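You operate a simulated robot arm through the tools that you are given. There is no shell and no other tool. Be economical: measure what you need, move in short steps, check, and stop when the job is done.

Carry out the task below with a simulated robot arm. There is one attempt and no reset: what you move stays moved.

TASK
Put the mesh basket with a white tag that says "28 %" from the top of the long steel bench on the grey breaker disc and the mesh basket with a white tag labelled "27 %" on the top of the pump bench.

It is judged by the outcome, as a careful person would: the job done as asked, and still so three seconds after it is handed in. It fails if anything else is knocked over, pushed out of place, dropped, spilled or broken.

THE ROBOT
A 6-joint arm with a two-finger parallel gripper, fixed in place. Base frame: the origin is at the foot of the arm, x ahead of it, y to its left, z up; the work surface is at about z = 0. Lengths are in cm, angles in rad, forces in N, time in s.
With the tool pointing down near the work surface it reaches from about 18 to 46 cm from the base axis. Its first joint turns from -1.222 to 1.222 rad. Payload 1.9 kg.
Tool frame: the origin (TCP) lies between the finger pads and is the grasp point; the fingertips stand 2.3 cm ahead of it; z points along the fingers, y is the line along which they close. The gripper opens to 9.4 cm. The fingers are 3.8 cm wide and 1 cm thick; the gripper's body (5.4 by 9.6 cm) begins 3.9 cm behind the TCP.
Orientation is told as [roll, pitch, yaw] about the base's x, y, z axes, in that order, counted from this pose: with the fingers straight down and closing along the base's y, the tool's x points along the base's -x, its y along +y and its z along -z.

THE INTERFACE
- The arm moves only by the tool play_rows. Its argument "rows" is a list of rows, each a list of 7 numbers: the shift along the tool's x, y, z in cm, then the turn, a rotation vector about the tool's x, y, z in rad, then the finger opening in cm, from 0 to 9.4. In form: [[dx, dy, dz, rx, ry, rz, claw], ...]. A call has 1 to 12 rows; each row is the pose to reach, as a shift and turn from the pose commanded when the call began, along the tool's axes at that moment. A row lasts 0.2 s, in which the tool goes at most 5 cm and 0.15 rad; a call with a longer step from one row to the next is refused whole, and so is a gripper value outside its range. A pose out of reach is approached as far as the arm can. The call stops where the force on the tool passes 40 N (or 10 N more than at its start, if that is more) or the arm is blocked; 0.2 s more then pass. The fingers move at their own pace (about 10.8 cm/s each) and stop on an object; they squeeze with about 36 N. The grip force told is the motor's: it shows also when the fingers shut on nothing. Time passes only in rows, and 0.2 s behind the last, so rows that repeat a pose let the fingers close. It gives the time, the measured TCP pose, the force on the tool (base axes), the opening and the grip force at its end, in the units of the frame above (readings bear some noise), and new pictures: "views" is both (left out), scene, wrist or none.
- Cameras (640 x 400 px; columns grow to the right, rows downward): "scene" is fixed at [5.09, 30.73, 42.03]; the picture's right is [-0.81, -0.59, 0.00], its down [-0.36, 0.50, -0.79] and it looks along [0.46, -0.64, -0.62] (base axes); focal length 214 px, centre (320, 200). "wrist" rides on the gripper at [-3.9, 0, -4.4] in the tool frame; the picture's right is [0.00, -1.00, 0.00], its down [0.97, 0.00, -0.24] and it looks along [0.24, 0.00, 0.97] (tool axes); focal length 218 px, centre (320, 200).
- point_at(camera, pixels): for up to 12 pixels [column, row] of the newest picture of that camera ("zoom" is the newest enlarged one), the place [x, y, z] in the base frame of the surface seen there, good to about 0.2 cm. No time passes.
- zoom(camera, box): a new picture of the part [left, top, right, bottom] of that camera's present view, enlarged. No time passes.
- hand_in(): hands the job in; it is judged then, once.

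Work in short steps. Measure before you move; look again where a grasp or a placing could have gone wrong, and mend it. You have 60 turns and 120 pictures in all, the two below and enlarged ones among them. Open the gripper and draw the arm clear of the work before you hand the job in, unless the task says otherwise; then end with one line.

The tools are called after "Call:" as name(argument=value, ...) on one line, values as JSON. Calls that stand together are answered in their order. play_rows: Moves the arm, as the interface text tells. Its arguments: {"type":"object","properties":{"rows":{"type":"array","items":{"type":"array","items":{"type":"number"}}},"views":{"type":"string","enum":["both","scene","wrist","none"]}},"required":["rows"]} The other tools are called the same way: point_at (camera, pixels) gives the place of the surface under pixels of a picture; zoom (camera, box) takes an enlarged picture of a part of a camera's view; hand_in () hands the job in.

At the start:

```text
t: 0.0
ee_pos: [33.78, -7.17, 31.75]
orientation: [0.003, 0.0, 0.001]
ft_force: [0.3, 0.0, 0.0]
finger_gap: 9.42
grasp_force: 0.0
```

scene: 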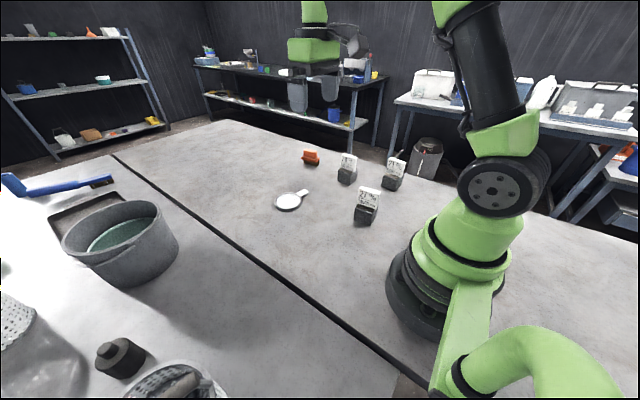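
wrist: 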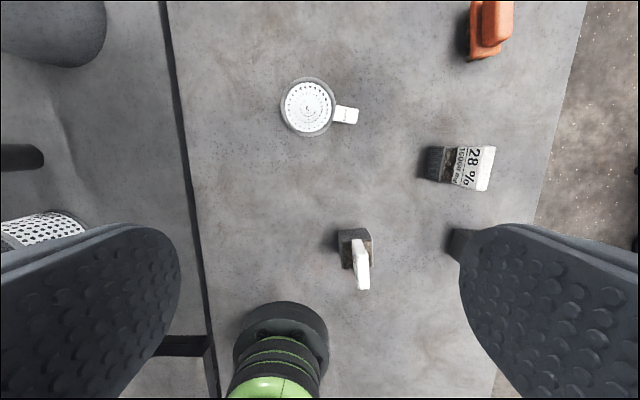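

I'll zoom in on the scene to identify the objects.

Call:
zoom(camera="scene", box=[260, 130, 440, 240])

Call:
zoom(camera="scene", box=[0, 170, 240, 400])

Call:
zoom(camera="wrist", box=[260, 50, 520, 310])

Call:
zoom(camera="scene", box=[180, 20, 640, 220])

```text
3.56 times, centred on (350, 185) of scene
```

zoom: 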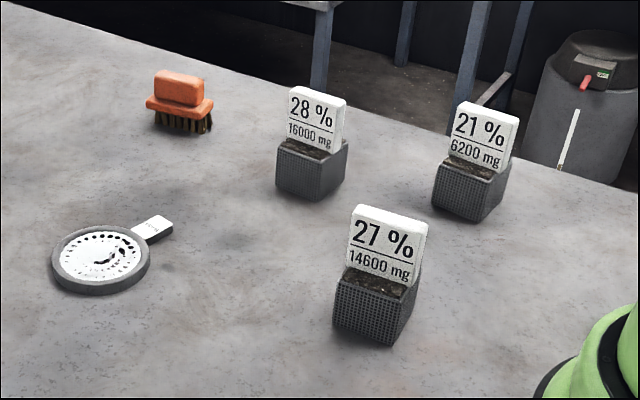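

```text
1.74 times, centred on (120, 285) of scene
```

zoom: 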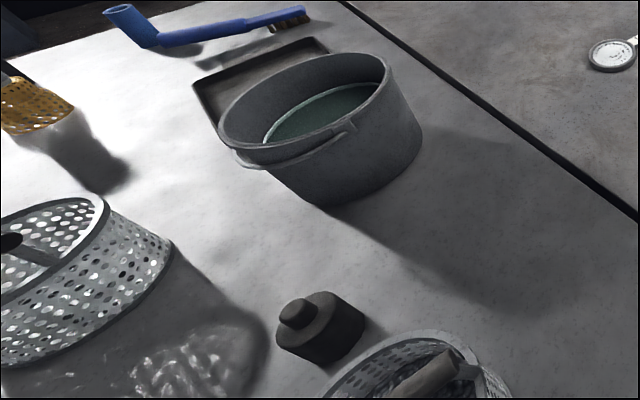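

```text
1.54 times, centred on (390, 180) of wrist
```

zoom: 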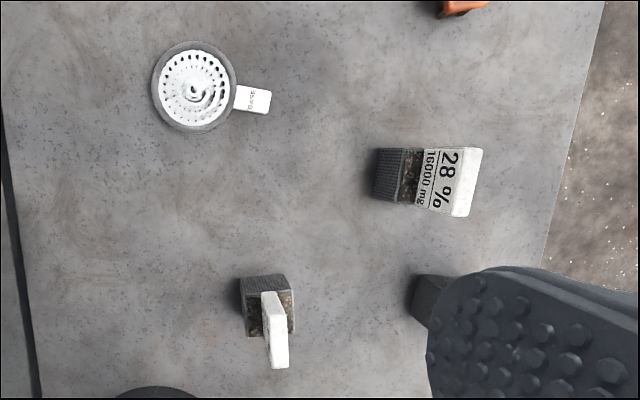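

```text
1.39 times, centred on (410, 120) of scene
```

zoom: 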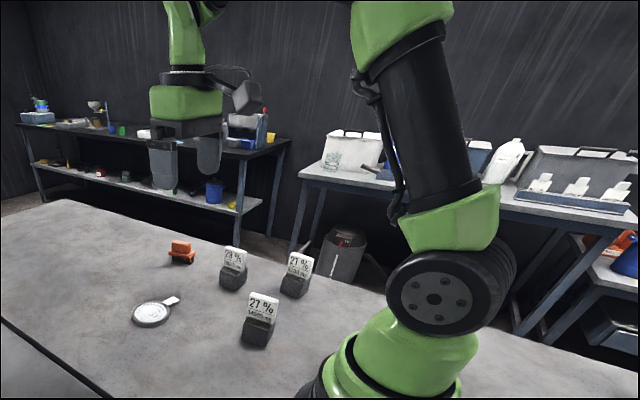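

Call:
point_at(camera="scene", pixels=[[288, 201], [279, 203], [303, 192], [240, 180], [50, 300], [200, 240], [200, 290], [250, 300], [118, 205], [350, 160], [365, 205], [120, 355]])

Call:
point_at(camera="wrist", pixels=[[307, 107], [285, 107], [330, 107], [347, 115], [436, 162], [480, 168], [466, 165], [345, 247], [360, 268], [130, 150], [150, 40], [215, 60]])

Call:
zoom(camera="scene", box=[325, 140, 415, 235])

```text
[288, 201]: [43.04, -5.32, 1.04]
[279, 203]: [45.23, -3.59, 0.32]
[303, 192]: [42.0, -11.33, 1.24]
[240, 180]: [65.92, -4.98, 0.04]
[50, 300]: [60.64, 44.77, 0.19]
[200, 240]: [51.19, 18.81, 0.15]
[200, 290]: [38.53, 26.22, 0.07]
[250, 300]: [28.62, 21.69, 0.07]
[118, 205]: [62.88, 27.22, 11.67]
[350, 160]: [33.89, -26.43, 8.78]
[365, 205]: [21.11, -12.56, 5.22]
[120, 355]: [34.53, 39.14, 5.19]
```

```text
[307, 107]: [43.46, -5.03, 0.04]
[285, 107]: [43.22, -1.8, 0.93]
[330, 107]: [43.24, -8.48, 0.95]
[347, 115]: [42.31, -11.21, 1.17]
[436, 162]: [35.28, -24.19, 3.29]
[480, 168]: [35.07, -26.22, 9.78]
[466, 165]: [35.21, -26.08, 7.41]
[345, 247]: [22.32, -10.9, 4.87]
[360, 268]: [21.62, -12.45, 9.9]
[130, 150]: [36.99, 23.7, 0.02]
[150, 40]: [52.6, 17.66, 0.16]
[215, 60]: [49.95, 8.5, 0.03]
```

```text
4.21 times, centred on (370, 188) of scene
```

zoom: 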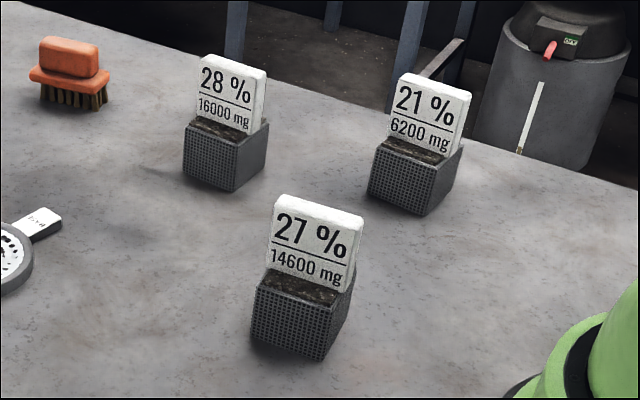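

28 % stands near (35,-26), 27 % near (22,-12), both tags facing about +y; the disc is centred near (43.3,-5). I'll move above 28 % for a closer look.

Call:
play_rows(rows=[[0, -4, 1, 0, 0, 0, 9.4], [0, -8, 3, 0, 0, 0, 9.4], [0, -12, 5, 0, 0, 0, 9.4], [0, -16, 7, 0, 0, 0, 9.4], [0, -19, 9, 0, 0, 0, 9.4], [0, -19, 9, 0, 0, 0, 9.4]])

Call:
zoom(camera="scene", box=[0, 180, 400, 400])

```text
t: 1.4
ee_pos: [33.82, -26.36, 22.7]
orientation: [0.002, -0.001, -0.002]
ft_force: [0.7, -0.7, -0.1]
finger_gap: 9.4
grasp_force: 0.1
```

scene: 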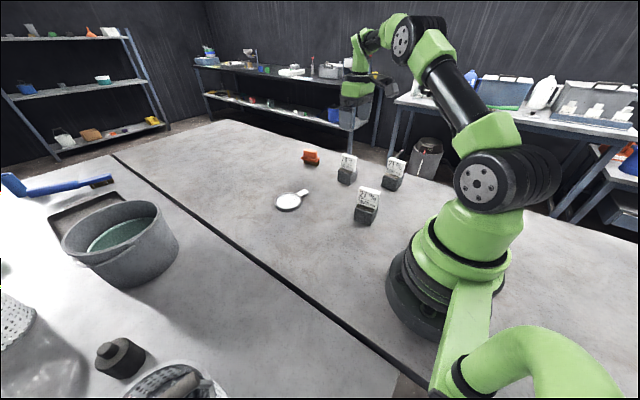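
wrist: 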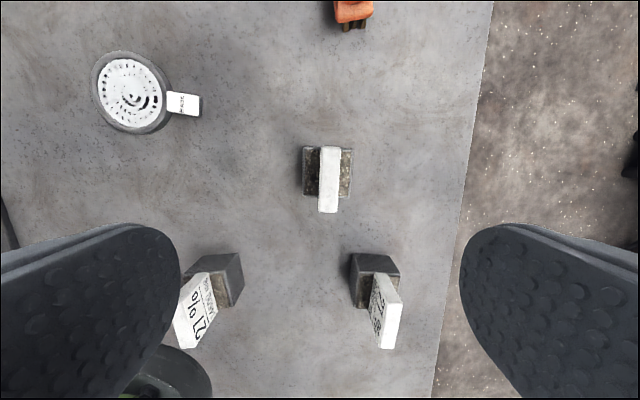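

```text
1.60 times, centred on (200, 290) of scene
```

zoom: 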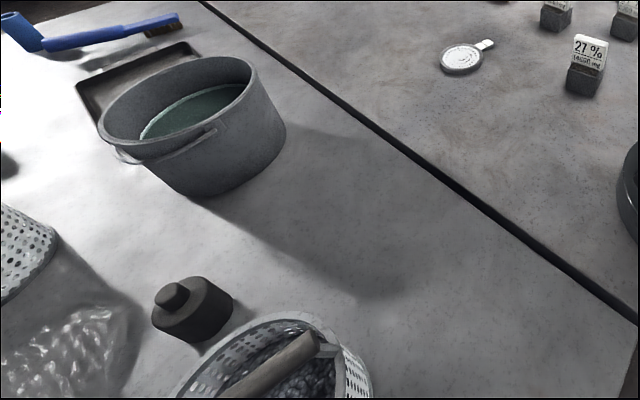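

The 28 % tag stands in mid-basket (319–340, 147–212). I measure its faces and the basket's edges.

Call:
zoom(camera="wrist", box=[280, 130, 380, 230])

Call:
point_at(camera="wrist", pixels=[[322, 208], [337, 209], [323, 190], [339, 190], [305, 150], [305, 193], [312, 170], [349, 152], [349, 193], [345, 170], [330, 211], [330, 160]])

Call:
point_at(camera="scene", pixels=[[200, 210], [150, 180], [300, 290], [350, 330], [288, 201], [284, 198], [292, 205], [130, 153]])

```text
4.00 times, centred on (330, 180) of wrist
```

zoom: 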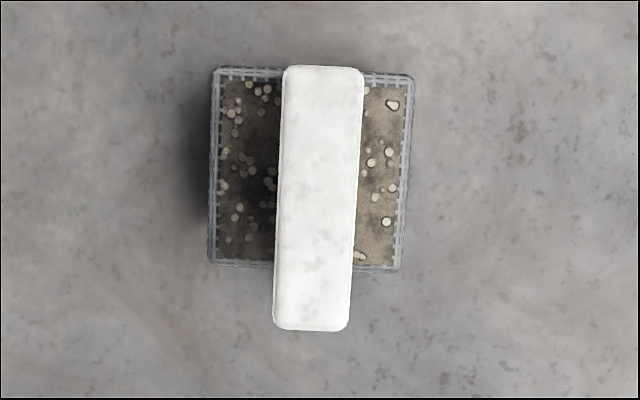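

```text
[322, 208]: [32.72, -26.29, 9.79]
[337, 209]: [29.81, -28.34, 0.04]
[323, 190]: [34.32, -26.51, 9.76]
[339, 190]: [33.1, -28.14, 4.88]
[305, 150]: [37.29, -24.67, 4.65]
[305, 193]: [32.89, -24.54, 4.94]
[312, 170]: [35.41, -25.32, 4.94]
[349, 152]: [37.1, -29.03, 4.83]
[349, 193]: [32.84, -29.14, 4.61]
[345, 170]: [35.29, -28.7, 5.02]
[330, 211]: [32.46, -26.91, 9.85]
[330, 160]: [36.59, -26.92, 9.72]
```

```text
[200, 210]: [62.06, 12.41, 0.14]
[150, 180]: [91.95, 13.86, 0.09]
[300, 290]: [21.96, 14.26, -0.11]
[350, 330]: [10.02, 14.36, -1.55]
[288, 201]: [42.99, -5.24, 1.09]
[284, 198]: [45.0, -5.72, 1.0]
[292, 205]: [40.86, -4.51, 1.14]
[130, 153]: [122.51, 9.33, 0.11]
```

Tag centre about (34.9, -27.0), top z 9.8; basket 4.6 cm square, rim at z 5. I go down to TCP z 7.8 and grip the tag by its faces.

Call:
play_rows(rows=[[-1.1, -0.65, 3, 0, 0, 0.03, 7], [-1.1, -0.65, 7, 0, 0, 0.03, 6], [-1.1, -0.65, 11, 0, 0, 0.03, 6], [-1.1, -0.65, 13.5, 0, 0, 0.03, 6], [-1.1, -0.65, 14.9, 0, 0, 0.03, 6], [-1.1, -0.65, 14.9, 0, 0, 0.03, 6]])

```text
t: 2.8
ee_pos: [34.92, -26.73, 7.64]
orientation: [0.003, -0.003, -0.029]
ft_force: [0.7, 1.1, 0.8]
finger_gap: 6.01
grasp_force: 0.1
```

scene: 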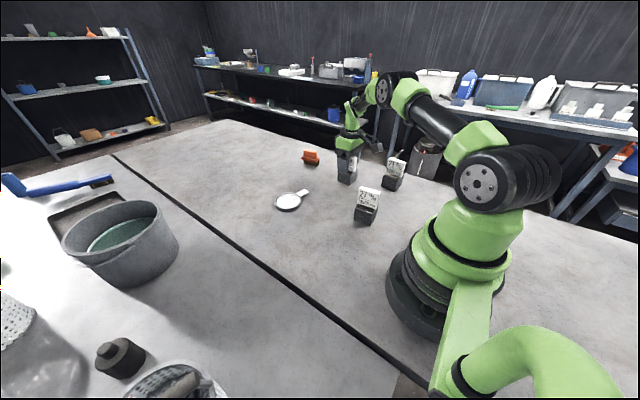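
wrist: 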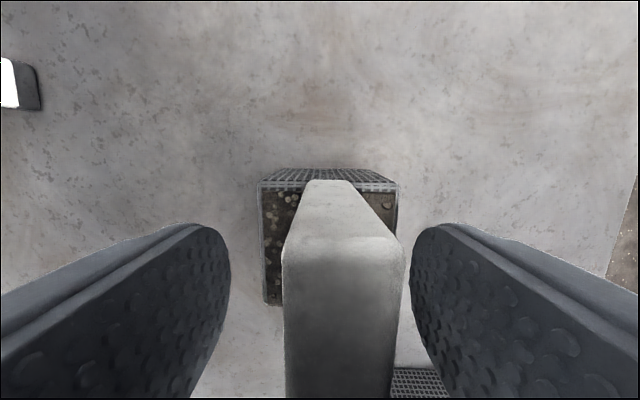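

The tag sits about 0.4 cm to the right of the middle of the fingers; I shift -0.4 in y, then close.

Call:
play_rows(rows=[[0, -0.4, 0, 0, 0, 0, 6], [0, -0.4, 0, 0, 0, 0, 3], [0, -0.4, 0, 0, 0, 0, 1], [0, -0.4, 0, 0, 0, 0, 0.5], [0, -0.4, 0, 0, 0, 0, 0.5]], views="wrist")

```text
t: 4.0
ee_pos: [34.92, -27.24, 7.76]
orientation: [0.001, -0.001, -0.029]
ft_force: [0.7, 0.6, 0.3]
finger_gap: 1.59
grasp_force: 36.0
```

wrist: 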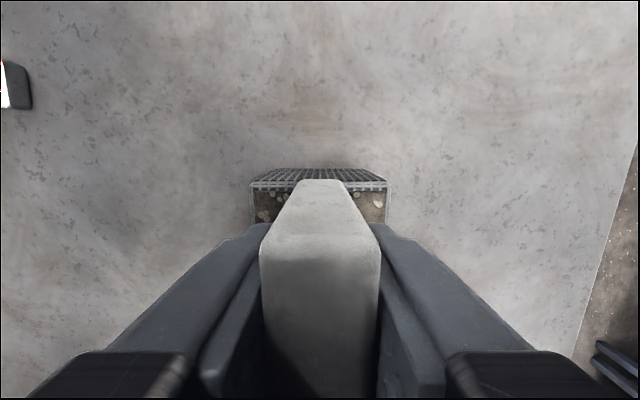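

Gripped (gap 1.59, 36 N). Lift by 8 cm and check.

Call:
play_rows(rows=[[0, 0, -1.5, 0, 0, 0, 0.5], [0, 0, -4, 0, 0, 0, 0.5], [0, 0, -7, 0, 0, 0, 0.5], [0, 0, -9, 0, 0, 0, 0.5], [0, 0, -9, 0, 0, 0, 0.5]])

```text
t: 5.2
ee_pos: [34.91, -27.28, 16.91]
orientation: [0.001, -0.003, -0.029]
ft_force: [0.4, 0.0, -0.8]
finger_gap: 0.5
grasp_force: 0.2
```

scene: 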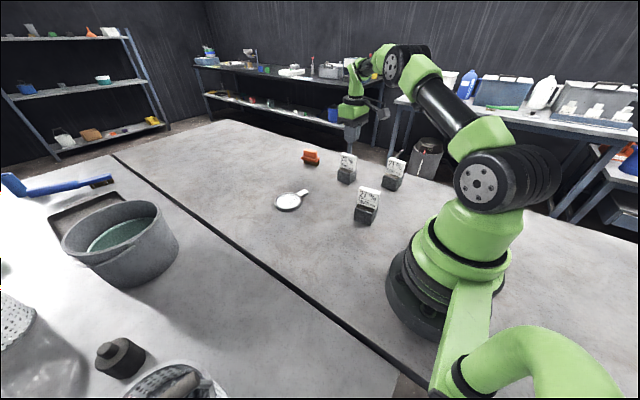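
wrist: 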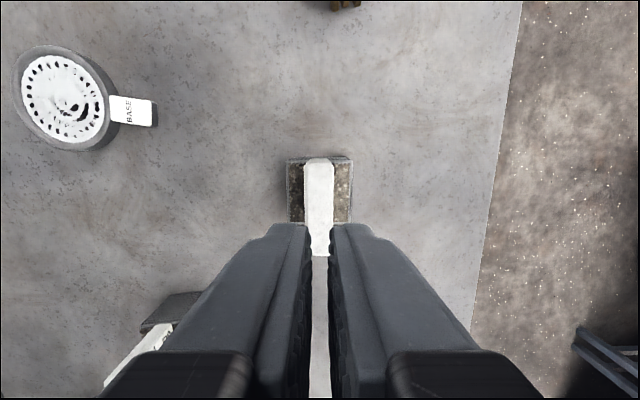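

The tag slipped out of the pads: gap 0.5, and the basket is still standing. The tag is slippery, so I'll grip the basket's side walls instead, with the tag between the fingers. First I check that it hasn't moved.

Call:
point_at(camera="wrist", pixels=[[290, 162], [290, 215], [348, 162], [348, 215], [318, 165], [318, 240], [175, 300]])

Call:
zoom(camera="scene", box=[325, 140, 415, 235])

```text
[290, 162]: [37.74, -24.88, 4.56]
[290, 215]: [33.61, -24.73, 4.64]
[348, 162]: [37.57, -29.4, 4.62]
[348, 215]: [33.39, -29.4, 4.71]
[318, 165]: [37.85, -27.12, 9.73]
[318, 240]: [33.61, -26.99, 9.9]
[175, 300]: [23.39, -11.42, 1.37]
```

```text
4.21 times, centred on (370, 188) of scene
```

zoom: 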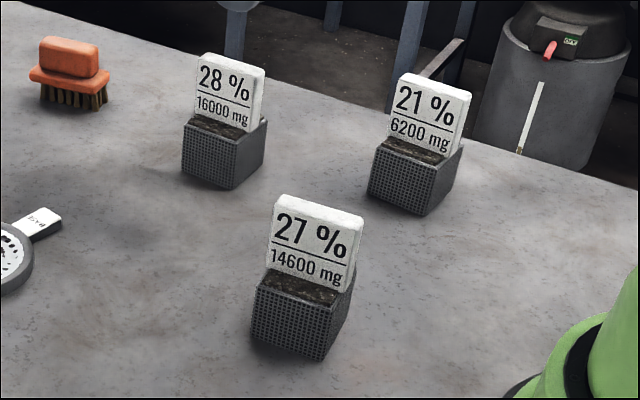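

Basket centre is now about (35.6, -27.1). I go down with the fingers straddling it, TCP z 6.1, palm just above the tag.

Call:
play_rows(rows=[[-0.7, 0.15, 0, 0, 0, 0, 7.5], [-0.7, 0.15, 3, 0, 0, 0, 7.5], [-0.7, 0.15, 7, 0, 0, 0, 7.5], [-0.7, 0.15, 9.5, 0, 0, 0, 7.5], [-0.7, 0.15, 10.3, 0, 0, 0, 7.5], [-0.7, 0.15, 10.75, 0, 0, 0, 7.5], [-0.7, 0.15, 10.75, 0, 0, 0, 7.5]])

```text
t: 6.8
ee_pos: [35.64, -26.96, 5.96]
orientation: [0.0, -0.002, -0.029]
ft_force: [-0.7, -0.1, 0.4]
finger_gap: 7.51
grasp_force: 0.1
```

scene: 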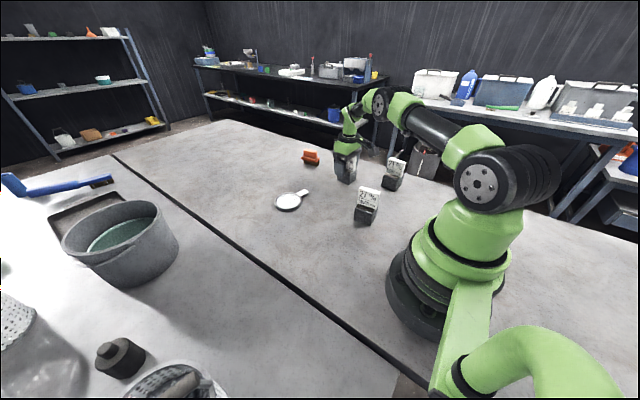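
wrist: 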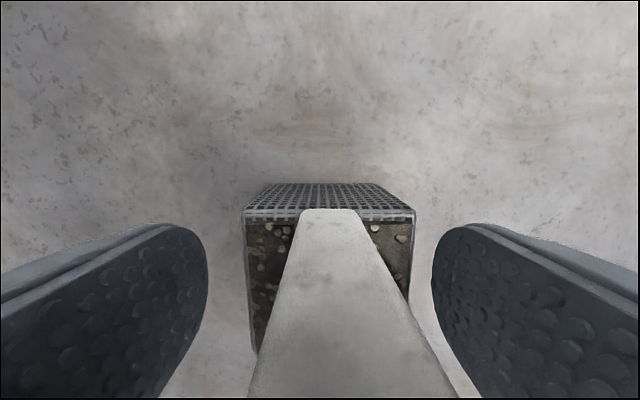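

The basket (243–415) lies between the fingers (208–432). Close, then a small slow lift.

Call:
play_rows(rows=[[0, -0.2, 0, 0, 0, 0, 6], [0, -0.2, 0, 0, 0, 0, 4], [0, -0.2, 0, 0, 0, 0, 3.5], [0, -0.2, 0, 0, 0, 0, 3], [0, -0.2, 0, 0, 0, 0, 3], [0, -0.2, -0.3, 0, 0, 0, 3], [0, -0.2, -0.7, 0, 0, 0, 3], [0, -0.2, -1.2, 0, 0, 0, 3]])

```text
t: 8.6
ee_pos: [35.51, -27.15, 7.28]
orientation: [0.002, -0.001, -0.029]
ft_force: [-0.4, 0.4, -2.3]
finger_gap: 5.17
grasp_force: 35.8
```

scene: 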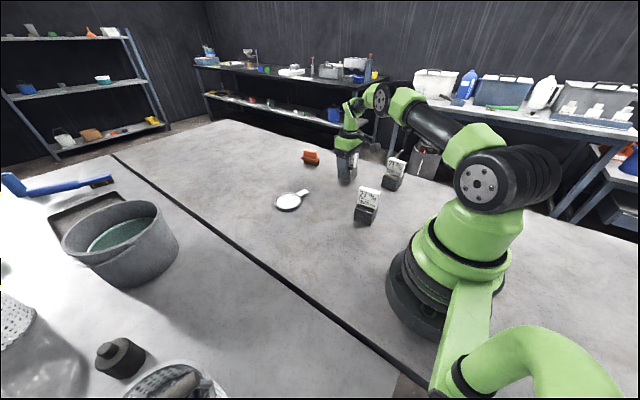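
wrist: 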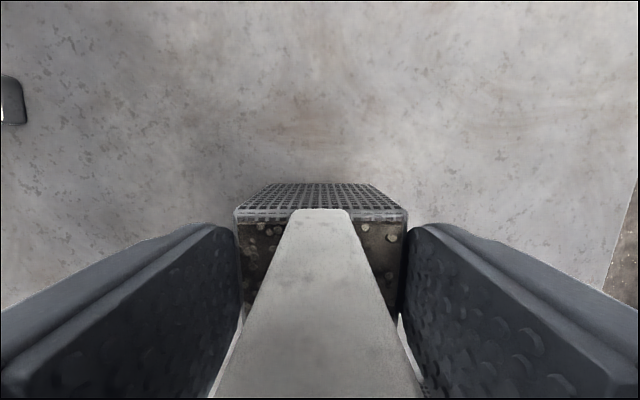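

It holds (gap 5.17, about 2.5 N of weight). I lift it further in slow steps.

Call:
play_rows(rows=[[0, 0, -1, 0, 0, 0, 3], [0, 0, -2.2, 0, 0, 0, 3], [0, 0, -3.6, 0, 0, 0, 3], [0, 0, -5, 0, 0, 0, 3], [0, 0, -6, 0, 0, 0, 3], [-0.6, 2, -6.5, 0, 0, 0, 3], [-1.4, 4.5, -6.5, 0, 0, 0, 3], [-2.3, 7.2, -6.5, 0, 0, 0, 3], [-3.1, 9.8, -6.5, 0, 0, 0, 3], [-3.7, 11.7, -6.5, 0, 0, 0, 3], [-3.9, 12.2, -6.5, 0, 0, 0, 3]])

```text
t: 11.0
ee_pos: [39.7, -15.24, 13.77]
orientation: [0.003, -0.001, -0.029]
ft_force: [0.0, 0.0, -3.0]
finger_gap: 5.19
grasp_force: 36.3
```

scene: 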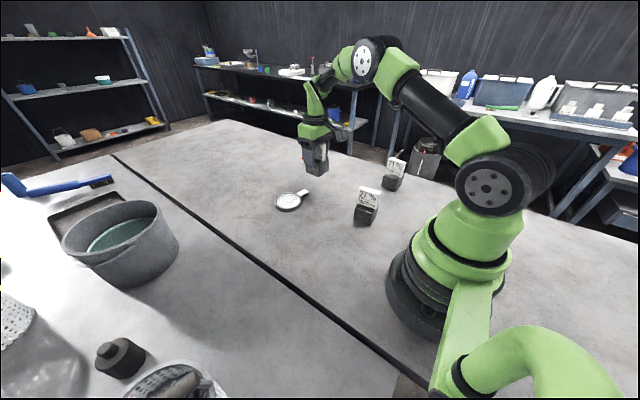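
wrist: 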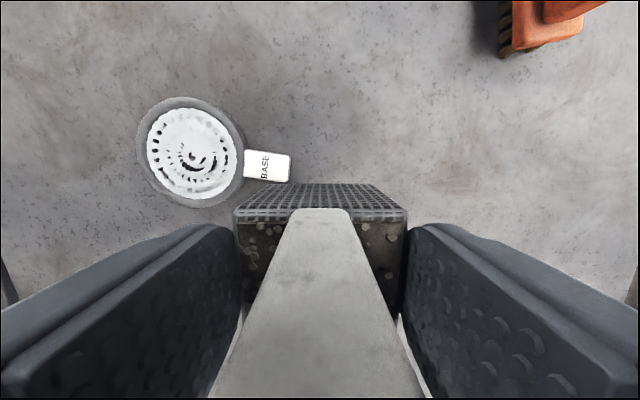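

Held firmly. I measure the disc's rim precisely from here.

Call:
point_at(camera="wrist", pixels=[[141, 153], [240, 153], [190, 104], [190, 202], [192, 153], [170, 150], [213, 150], [192, 130], [192, 180], [266, 165], [265, 180], [280, 155]])

Call:
zoom(camera="wrist", box=[110, 80, 310, 220])

```text
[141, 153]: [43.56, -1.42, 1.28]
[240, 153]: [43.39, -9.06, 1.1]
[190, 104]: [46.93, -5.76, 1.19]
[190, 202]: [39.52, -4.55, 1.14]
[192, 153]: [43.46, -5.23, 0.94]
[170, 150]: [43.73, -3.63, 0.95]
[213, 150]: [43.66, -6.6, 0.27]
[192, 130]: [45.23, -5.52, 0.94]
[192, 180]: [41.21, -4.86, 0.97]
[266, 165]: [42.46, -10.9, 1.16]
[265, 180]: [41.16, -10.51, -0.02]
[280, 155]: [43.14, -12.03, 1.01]
```

```text
2.86 times, centred on (210, 150) of wrist
```

zoom: 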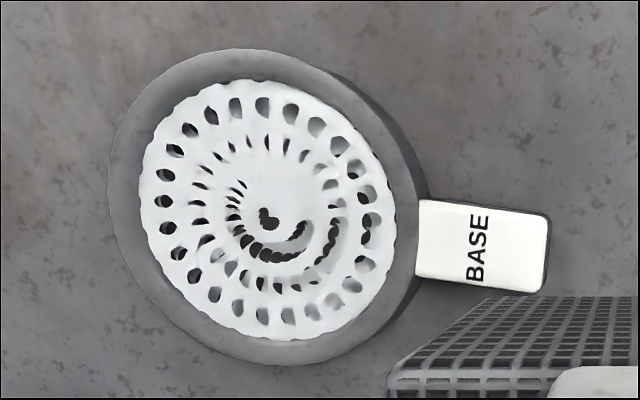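

Disc centre (43.2,-5.24), rim z ≈1.2. I move over it, stopping a bit above.

Call:
play_rows(rows=[[-0.8, 2.5, 0, 0, 0, 0, 3], [-1.6, 5, 0, 0, 0, 0, 3], [-2.4, 7.5, 0, 0, 0, 0, 3], [-3, 9.3, 0, 0, 0, 0, 3], [-3.16, 10.1, 0, 0, 0, 0, 3], [-3.16, 10.1, 2, 0, 0, 0, 3], [-3.16, 10.1, 4, 0, 0, 0, 3], [-3.16, 10.1, 4.5, 0, 0, 0, 3], [-3.16, 10.1, 4.5, 0, 0, 0, 3]])

Call:
point_at(camera="wrist", pixels=[[245, 217], [395, 217], [260, 240], [370, 235], [320, 215]])

Call:
zoom(camera="scene", box=[250, 130, 350, 230])

```text
t: 13.0
ee_pos: [43.26, -5.23, 9.4]
orientation: [0.003, -0.002, -0.028]
ft_force: [-0.1, 0.5, -2.8]
finger_gap: 5.17
grasp_force: 35.7
```

scene: 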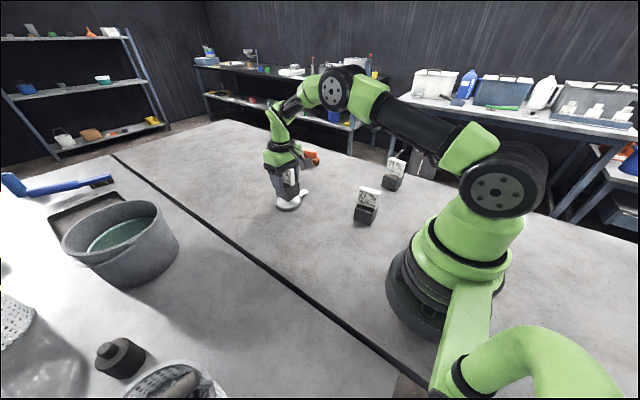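
wrist: 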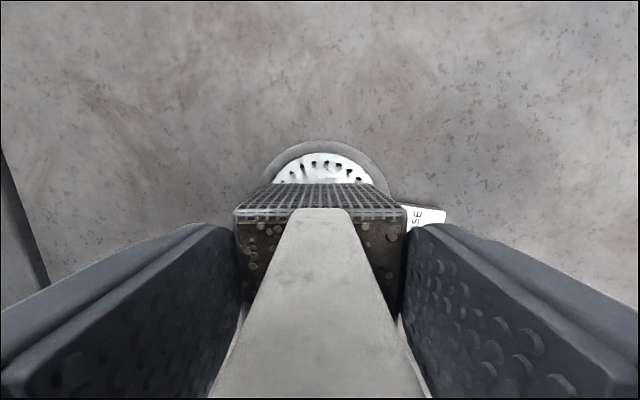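

```text
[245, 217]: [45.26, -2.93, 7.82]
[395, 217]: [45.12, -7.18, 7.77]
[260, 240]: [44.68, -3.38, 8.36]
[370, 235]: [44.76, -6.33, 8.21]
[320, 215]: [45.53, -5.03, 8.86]
```

```text
4.00 times, centred on (300, 180) of scene
```

zoom: 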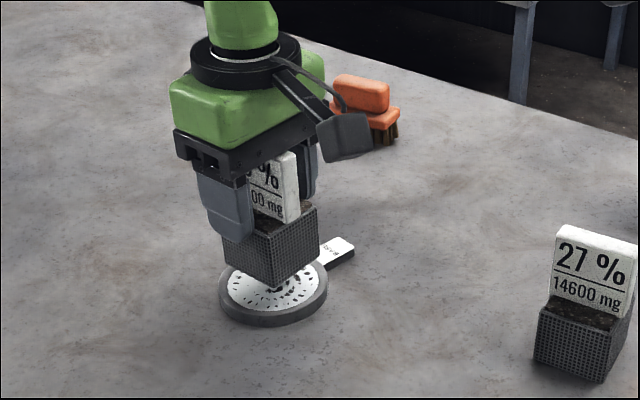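

Basket centre ≈(43.1,-5.1), nearly over the disc's centre. I lower it slowly with a tiny correction.

Call:
play_rows(rows=[[-0.12, -0.1, 0.7, 0, 0, 0, 3], [-0.12, -0.1, 1.3, 0, 0, 0, 3], [-0.12, -0.1, 1.7, 0, 0, 0, 3], [-0.12, -0.1, 1.9, 0, 0, 0, 3], [-0.12, -0.1, 2.0, 0, 0, 0, 3], [-0.12, -0.1, 2.05, 0, 0, 0, 3], [-0.12, -0.1, 2.05, 0, 0, 0, 3]], views="none")

Call:
zoom(camera="scene", box=[260, 150, 340, 220])

```text
t: 14.6
ee_pos: [43.45, -5.25, 7.25]
orientation: [0.003, -0.001, -0.031]
ft_force: [0.0, -0.6, -2.9]
finger_gap: 5.13
grasp_force: 36.1
```

```text
5.71 times, centred on (300, 185) of scene
```

zoom: 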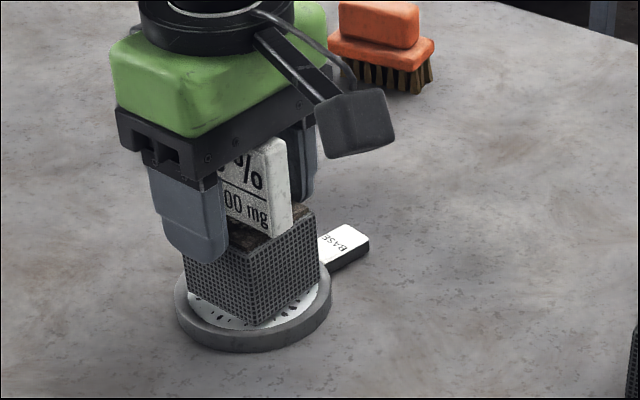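

The force is still -2.9 N, so it isn't resting yet. I lower in 0.1 cm steps.

Call:
play_rows(rows=[[0.1, 0, 0.1, 0, 0, 0, 3], [0.1, 0, 0.2, 0, 0, 0, 3], [0.1, 0, 0.2, 0, 0, 0, 3]], views="none")

```text
t: 15.4
ee_pos: [43.4, -5.35, 7.18]
orientation: [0.001, -0.003, -0.029]
ft_force: [-2.8, -0.2, 6.4]
finger_gap: 5.18
grasp_force: 35.9
```

It touches down (+6.4 N). I release and rise straight up.

Call:
play_rows(rows=[[0, 0, -0.05, 0, 0, 0, 5.2], [0, 0, -0.05, 0, 0, 0, 6.5], [0, 0, -0.05, 0, 0, 0, 7.5], [0, 0, -0.05, 0, 0, 0, 7.5], [0, 0, -2, 0, 0, 0, 7.5], [0, 0, -5, 0, 0, 0, 7.5], [0, 0, -9, 0, 0, 0, 7.5], [0, 0, -12, 0, 0, 0, 7.5]])

Call:
zoom(camera="scene", box=[260, 150, 340, 220])

```text
t: 17.2
ee_pos: [43.12, -5.25, 19.02]
orientation: [0.0, -0.001, -0.03]
ft_force: [-1.2, 0.4, -0.4]
finger_gap: 7.47
grasp_force: 0.1
```

scene: 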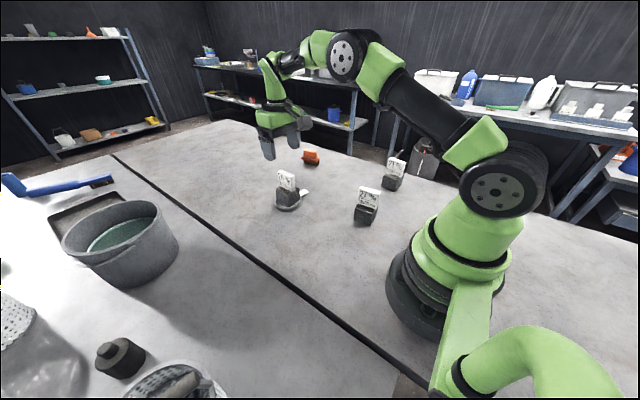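
wrist: 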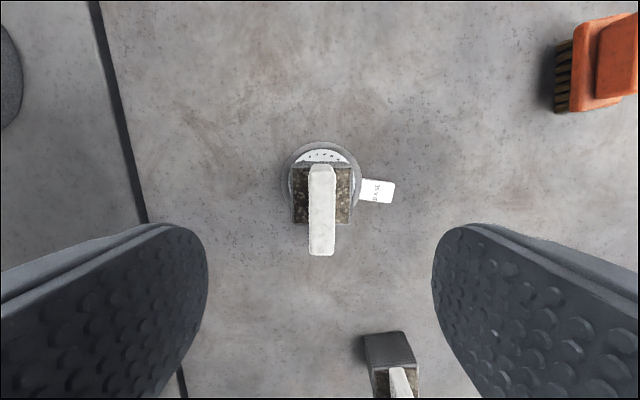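

```text
5.71 times, centred on (300, 185) of scene
```

zoom: 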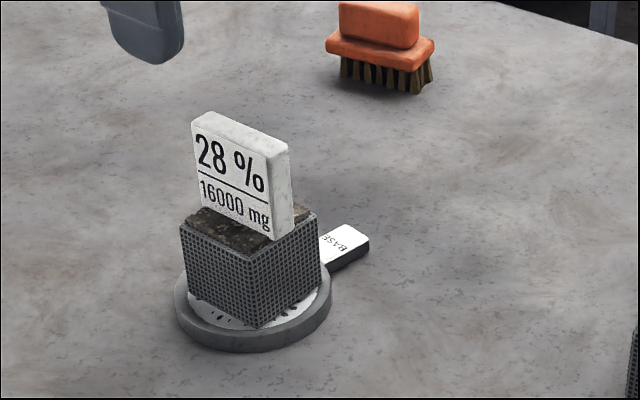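

28 % stands well on the disc. Now I move above 27 %.

Call:
play_rows(rows=[[1, 0, -3, 0, 0, 0, 7.5], [5.5, -1.5, -4, 0, 0, 0, 7.5], [10, -3, -4, 0, 0, 0, 7.5], [14.5, -4.5, -4, 0, 0, 0, 7.5], [18.5, -6, -4, 0, 0, 0, 7.5], [21.9, -7.4, -4, 0, 0, 0, 7.5], [21.9, -7.4, -4, 0, 0, 0, 7.5]], views="wrist")

```text
t: 18.8
ee_pos: [21.27, -11.92, 23.05]
orientation: [0.001, -0.004, -0.03]
ft_force: [0.2, 0.4, -0.6]
finger_gap: 7.52
grasp_force: 0.1
```

wrist: 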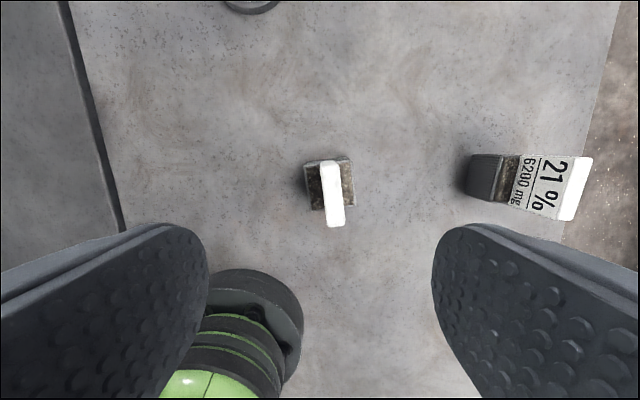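

Call:
zoom(camera="wrist", box=[280, 140, 380, 240])

Call:
point_at(camera="wrist", pixels=[[308, 167], [313, 206], [348, 160], [352, 203], [328, 167], [336, 222], [332, 195], [317, 185], [347, 180]])

```text
4.00 times, centred on (330, 190) of wrist
```

zoom: 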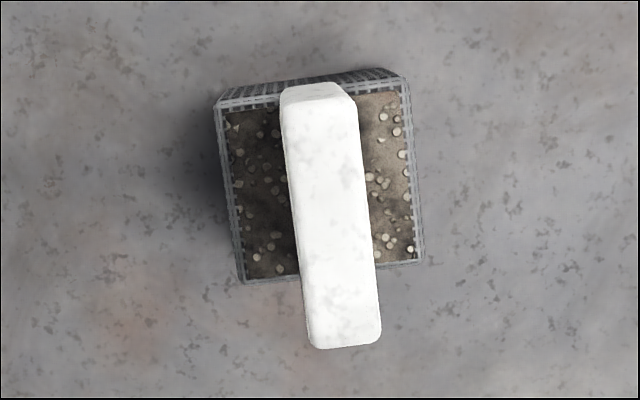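

```text
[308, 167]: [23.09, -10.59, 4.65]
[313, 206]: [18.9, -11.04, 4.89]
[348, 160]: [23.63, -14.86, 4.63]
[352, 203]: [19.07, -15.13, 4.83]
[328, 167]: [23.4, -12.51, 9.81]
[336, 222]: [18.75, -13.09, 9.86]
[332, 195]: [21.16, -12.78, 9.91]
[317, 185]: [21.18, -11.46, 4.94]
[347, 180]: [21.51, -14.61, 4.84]
```

27 %'s basket is centred at about (21.25,-12.9) and turned 0.11 rad relative to the tool. I align and go down to TCP z 6.1.

Call:
play_rows(rows=[[0, -1.0, 3, 0, 0, -0.11, 7.5], [0, -1.0, 7, 0, 0, -0.11, 7.5], [0, -1.0, 11, 0, 0, -0.11, 7.5], [0, -1.0, 14.5, 0, 0, -0.11, 7.5], [0, -1.0, 16.2, 0, 0, -0.11, 7.5], [0, -1.0, 16.9, 0, 0, -0.11, 7.5], [0, -1.0, 16.9, 0, 0, -0.11, 7.5]])

```text
t: 20.4
ee_pos: [21.17, -12.94, 6.17]
orientation: [0.003, -0.002, 0.081]
ft_force: [-0.3, 0.3, -0.6]
finger_gap: 7.49
grasp_force: 0.1
```

scene: 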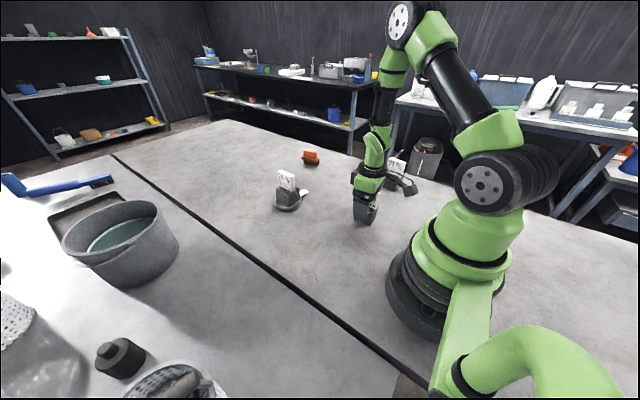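
wrist: 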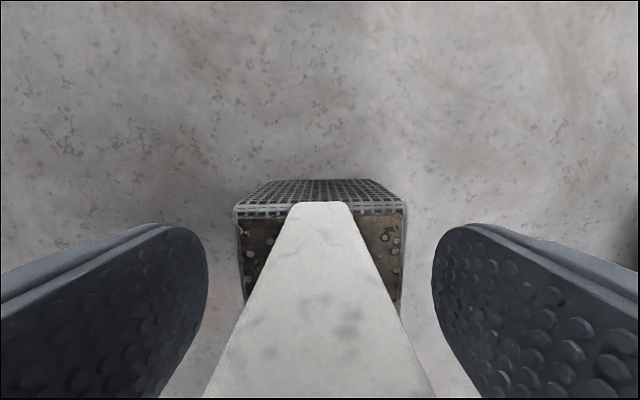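

Centred (basket 235–405, fingers 208–432). Close and lift slowly.

Call:
play_rows(rows=[[0, 0, 0.1, 0, 0, 0, 6], [0, 0, 0.1, 0, 0, 0, 4], [0, 0, 0.1, 0, 0, 0, 3.5], [0, 0, 0.1, 0, 0, 0, 3], [0, 0, 0.1, 0, 0, 0, 3], [0, 0, -0.3, 0, 0, 0, 3], [0, 0, -0.7, 0, 0, 0, 3], [0, 0, -1.5, 0, 0, 0, 3], [0, 0, -3, 0, 0, 0, 3], [0, 0, -5, 0, 0, 0, 3], [0, 0, -7, 0, 0, 0, 3], [0, 0, -8, 0, 0, 0, 3]])

```text
t: 23.0
ee_pos: [21.06, -12.93, 14.19]
orientation: [0.002, -0.002, 0.08]
ft_force: [0.3, 0.5, -1.5]
finger_gap: 5.18
grasp_force: 35.8
```

scene: 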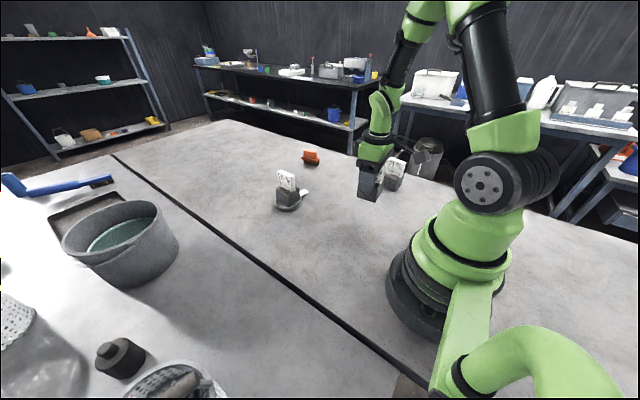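
wrist: 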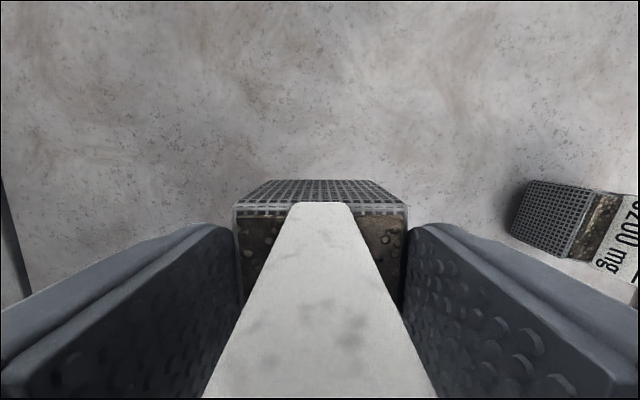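

Held. I carry it toward the left bench, raising it on the way; target around (34,22), clear of everything.

Call:
play_rows(rows=[[0, 0, -1.5, 0, 0, 0, 3], [-0.5, 1, -3, 0, 0, 0, 3], [-1.5, 3.2, -3.5, 0, 0, 0, 3], [-2.8, 6, -3.5, 0, 0, 0, 3], [-4.1, 8.8, -3.5, 0, 0, 0, 3], [-5.4, 11.6, -3.5, 0, 0, 0, 3], [-6.7, 14.4, -3.5, 0, 0, 0, 3], [-8, 17.2, -3.5, 0, 0, 0, 3], [-9.3, 20, -3.5, 0, 0, 0, 3], [-10.4, 22.2, -3.5, 0, 0, 0, 3], [-10.9, 23.4, -3.5, 0, 0, 0, 3]])

```text
t: 25.4
ee_pos: [30.27, 11.19, 17.63]
orientation: [0.001, -0.002, 0.079]
ft_force: [0.7, 0.5, -1.9]
finger_gap: 5.15
grasp_force: 36.6
```

scene: 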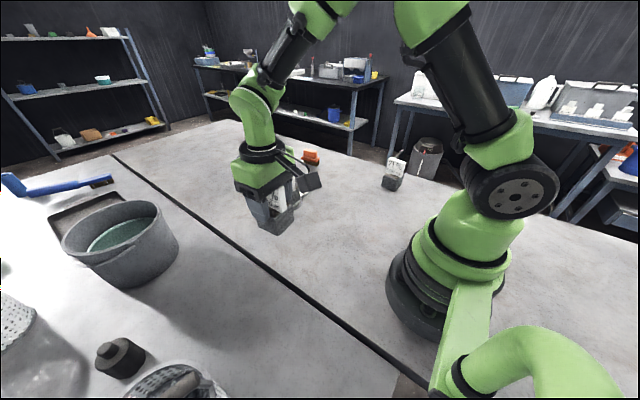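
wrist: 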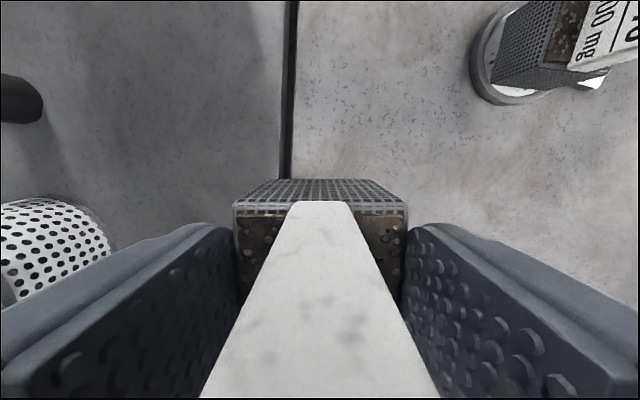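

Call:
point_at(camera="wrist", pixels=[[100, 240], [60, 205], [20, 100], [200, 170], [150, 180], [200, 100], [282, 170], [292, 170]])

Call:
point_at(camera="scene", pixels=[[230, 270], [215, 300], [222, 390], [205, 368]])

```text
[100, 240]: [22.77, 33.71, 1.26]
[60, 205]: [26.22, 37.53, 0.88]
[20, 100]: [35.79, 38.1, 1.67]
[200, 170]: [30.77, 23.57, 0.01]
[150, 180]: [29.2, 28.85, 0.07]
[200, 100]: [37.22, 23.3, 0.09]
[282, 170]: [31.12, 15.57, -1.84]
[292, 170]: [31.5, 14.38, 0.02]
```

```text
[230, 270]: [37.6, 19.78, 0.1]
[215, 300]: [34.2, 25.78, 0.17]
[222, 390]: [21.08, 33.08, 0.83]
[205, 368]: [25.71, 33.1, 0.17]
```

The area around (34,23.5) is free and flat at z≈0.1, and the seam lies at y 14–16. I move over it and lower to about 1 cm above.

Call:
play_rows(rows=[[-1.2, 3, 0, 0, 0, 0, 3], [-2.3, 6, 0, 0, 0, 0, 3], [-3.4, 9, 0, 0, 0, 0, 3], [-4.4, 11.3, 0, 0, 0, 0, 3], [-4.67, 12, 1, 0, 0, 0, 3], [-4.67, 12, 4, 0, 0, 0, 3], [-4.67, 12, 7, 0, 0, 0, 3], [-4.67, 12, 9.5, 0, 0, 0, 3], [-4.67, 12, 10.5, 0, 0, 0, 3], [-4.67, 12, 10.5, 0, 0, 0, 3]])

```text
t: 27.6
ee_pos: [33.95, 23.53, 7.34]
orientation: [0.001, -0.002, 0.082]
ft_force: [0.8, 0.9, -3.2]
finger_gap: 5.14
grasp_force: 35.9
```

scene: 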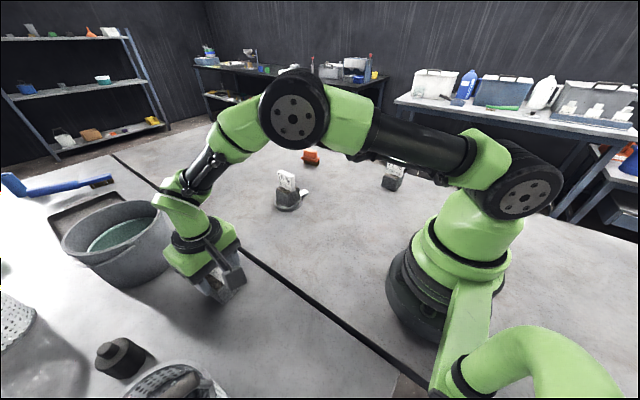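
wrist: 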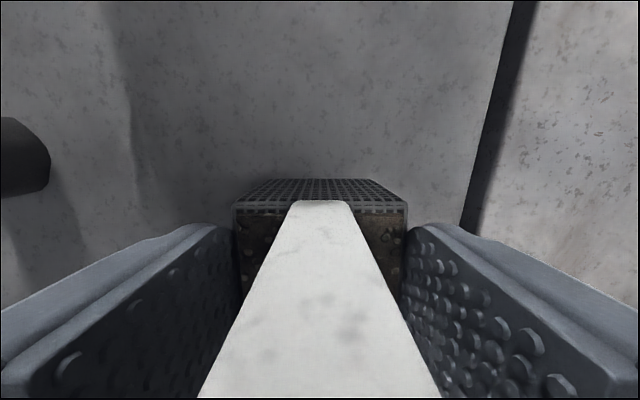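

Now I lower it slowly to contact.

Call:
play_rows(rows=[[0, 0, 0.5, 0, 0, 0, 3], [0, 0, 0.8, 0, 0, 0, 3], [0, 0, 1.0, 0, 0, 0, 3], [0, 0, 1.1, 0, 0, 0, 3], [0, 0, 1.2, 0, 0, 0, 3], [0, 0, 1.2, 0, 0, 0, 3]], views="none")

```text
t: 29.0
ee_pos: [33.86, 23.53, 6.05]
orientation: [0.002, -0.002, 0.081]
ft_force: [-0.6, 0.3, -0.4]
finger_gap: 5.14
grasp_force: 36.2
```

Call:
play_rows(rows=[[0, 0, 0.08, 0, 0, 0, 3], [0, 0, 0.08, 0, 0, 0, 3]], views="none")

```text
t: 29.6
ee_pos: [33.9, 23.69, 6.05]
orientation: [0.001, -0.003, 0.078]
ft_force: [-5.7, -9.5, 25.5]
finger_gap: 5.16
grasp_force: 36.3
```

It rests on the bench. I relax slightly, release, and rise.

Call:
play_rows(rows=[[0, 0, -0.05, 0, 0, 0, 3], [0, 0, -0.07, 0, 0, 0, 5.2], [0, 0, -0.07, 0, 0, 0, 6.5], [0, 0, -0.07, 0, 0, 0, 7.5], [0, 0, -0.07, 0, 0, 0, 7.5], [0, 0, -2, 0, 0, 0, 7.5], [0, 0, -5, 0, 0, 0, 7.5], [0, 0, -9, 0, 0, 0, 7.5], [0, 0, -13, 0, 0, 0, 7.5], [0, -3, -15, 0, 0, 0, 7.5], [0, -7.5, -15, 0, 0, 0, 7.5], [0, -12, -15, 0, 0, 0, 7.5]])

Call:
zoom(camera="scene", box=[150, 150, 420, 340])

```text
t: 32.2
ee_pos: [34.85, 11.48, 20.86]
orientation: [0.002, -0.003, 0.081]
ft_force: [-0.9, -0.6, 0.3]
finger_gap: 7.48
grasp_force: 0.0
```

scene: 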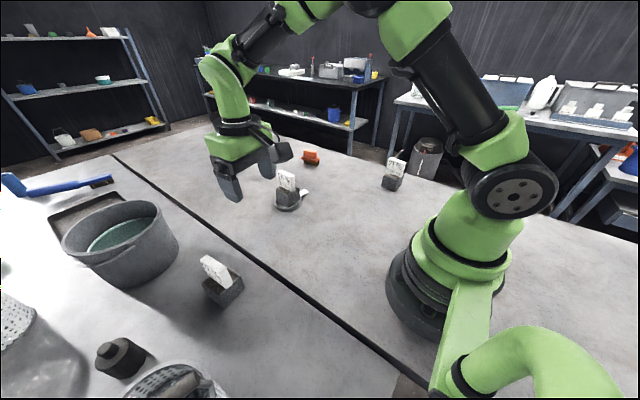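
wrist: 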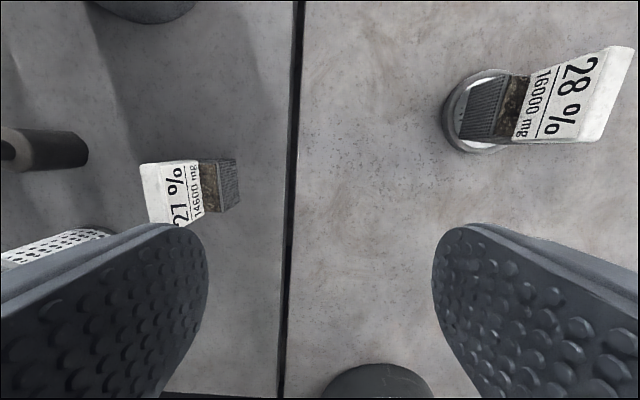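

```text
2.11 times, centred on (285, 245) of scene
```

zoom: 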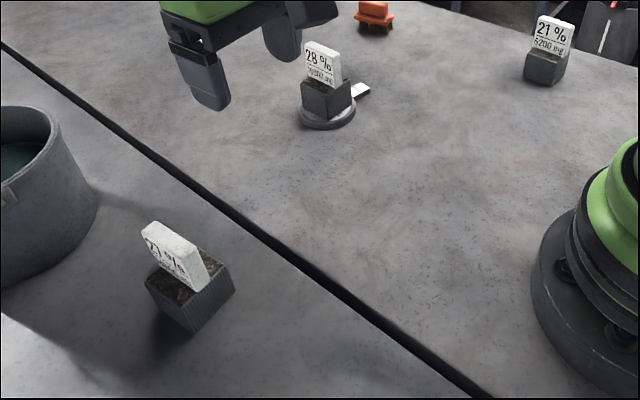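

Both are placed. 27 % looks slanted, so I check that it stands level.

Call:
zoom(camera="scene", box=[180, 235, 270, 315])

Call:
point_at(camera="scene", pixels=[[208, 282], [222, 292], [238, 276], [205, 260], [225, 282], [225, 300]])

Call:
point_at(camera="wrist", pixels=[[204, 163], [207, 208], [214, 185], [237, 162], [238, 200], [145, 170], [150, 215]])

```text
5.00 times, centred on (225, 275) of scene
```

zoom: 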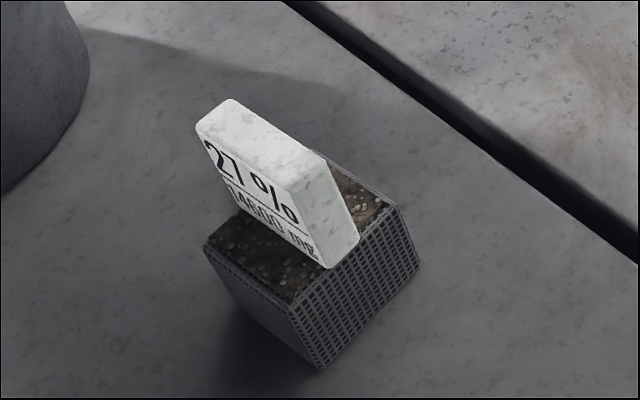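

```text
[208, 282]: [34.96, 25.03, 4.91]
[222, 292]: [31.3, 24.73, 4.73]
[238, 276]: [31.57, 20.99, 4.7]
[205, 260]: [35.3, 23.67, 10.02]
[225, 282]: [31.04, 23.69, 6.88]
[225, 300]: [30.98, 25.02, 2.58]
```

```text
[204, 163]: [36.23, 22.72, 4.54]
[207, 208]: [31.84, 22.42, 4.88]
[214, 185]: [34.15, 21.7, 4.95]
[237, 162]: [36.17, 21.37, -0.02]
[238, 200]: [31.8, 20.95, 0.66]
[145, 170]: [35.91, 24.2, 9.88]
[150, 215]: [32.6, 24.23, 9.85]
```

The rims and the tag top read level (z≈4.7–4.9 and 9.9), so both baskets stand properly; the gripper is open and clear.

Call:
hand_in()

```text
The job is handed in.
```

The 28 % basket stands on the grey breaker disc and the 27 % basket stands on the left-hand bench, which I took to be the pump bench. Nothing else was disturbed, and the gripper is open and clear.
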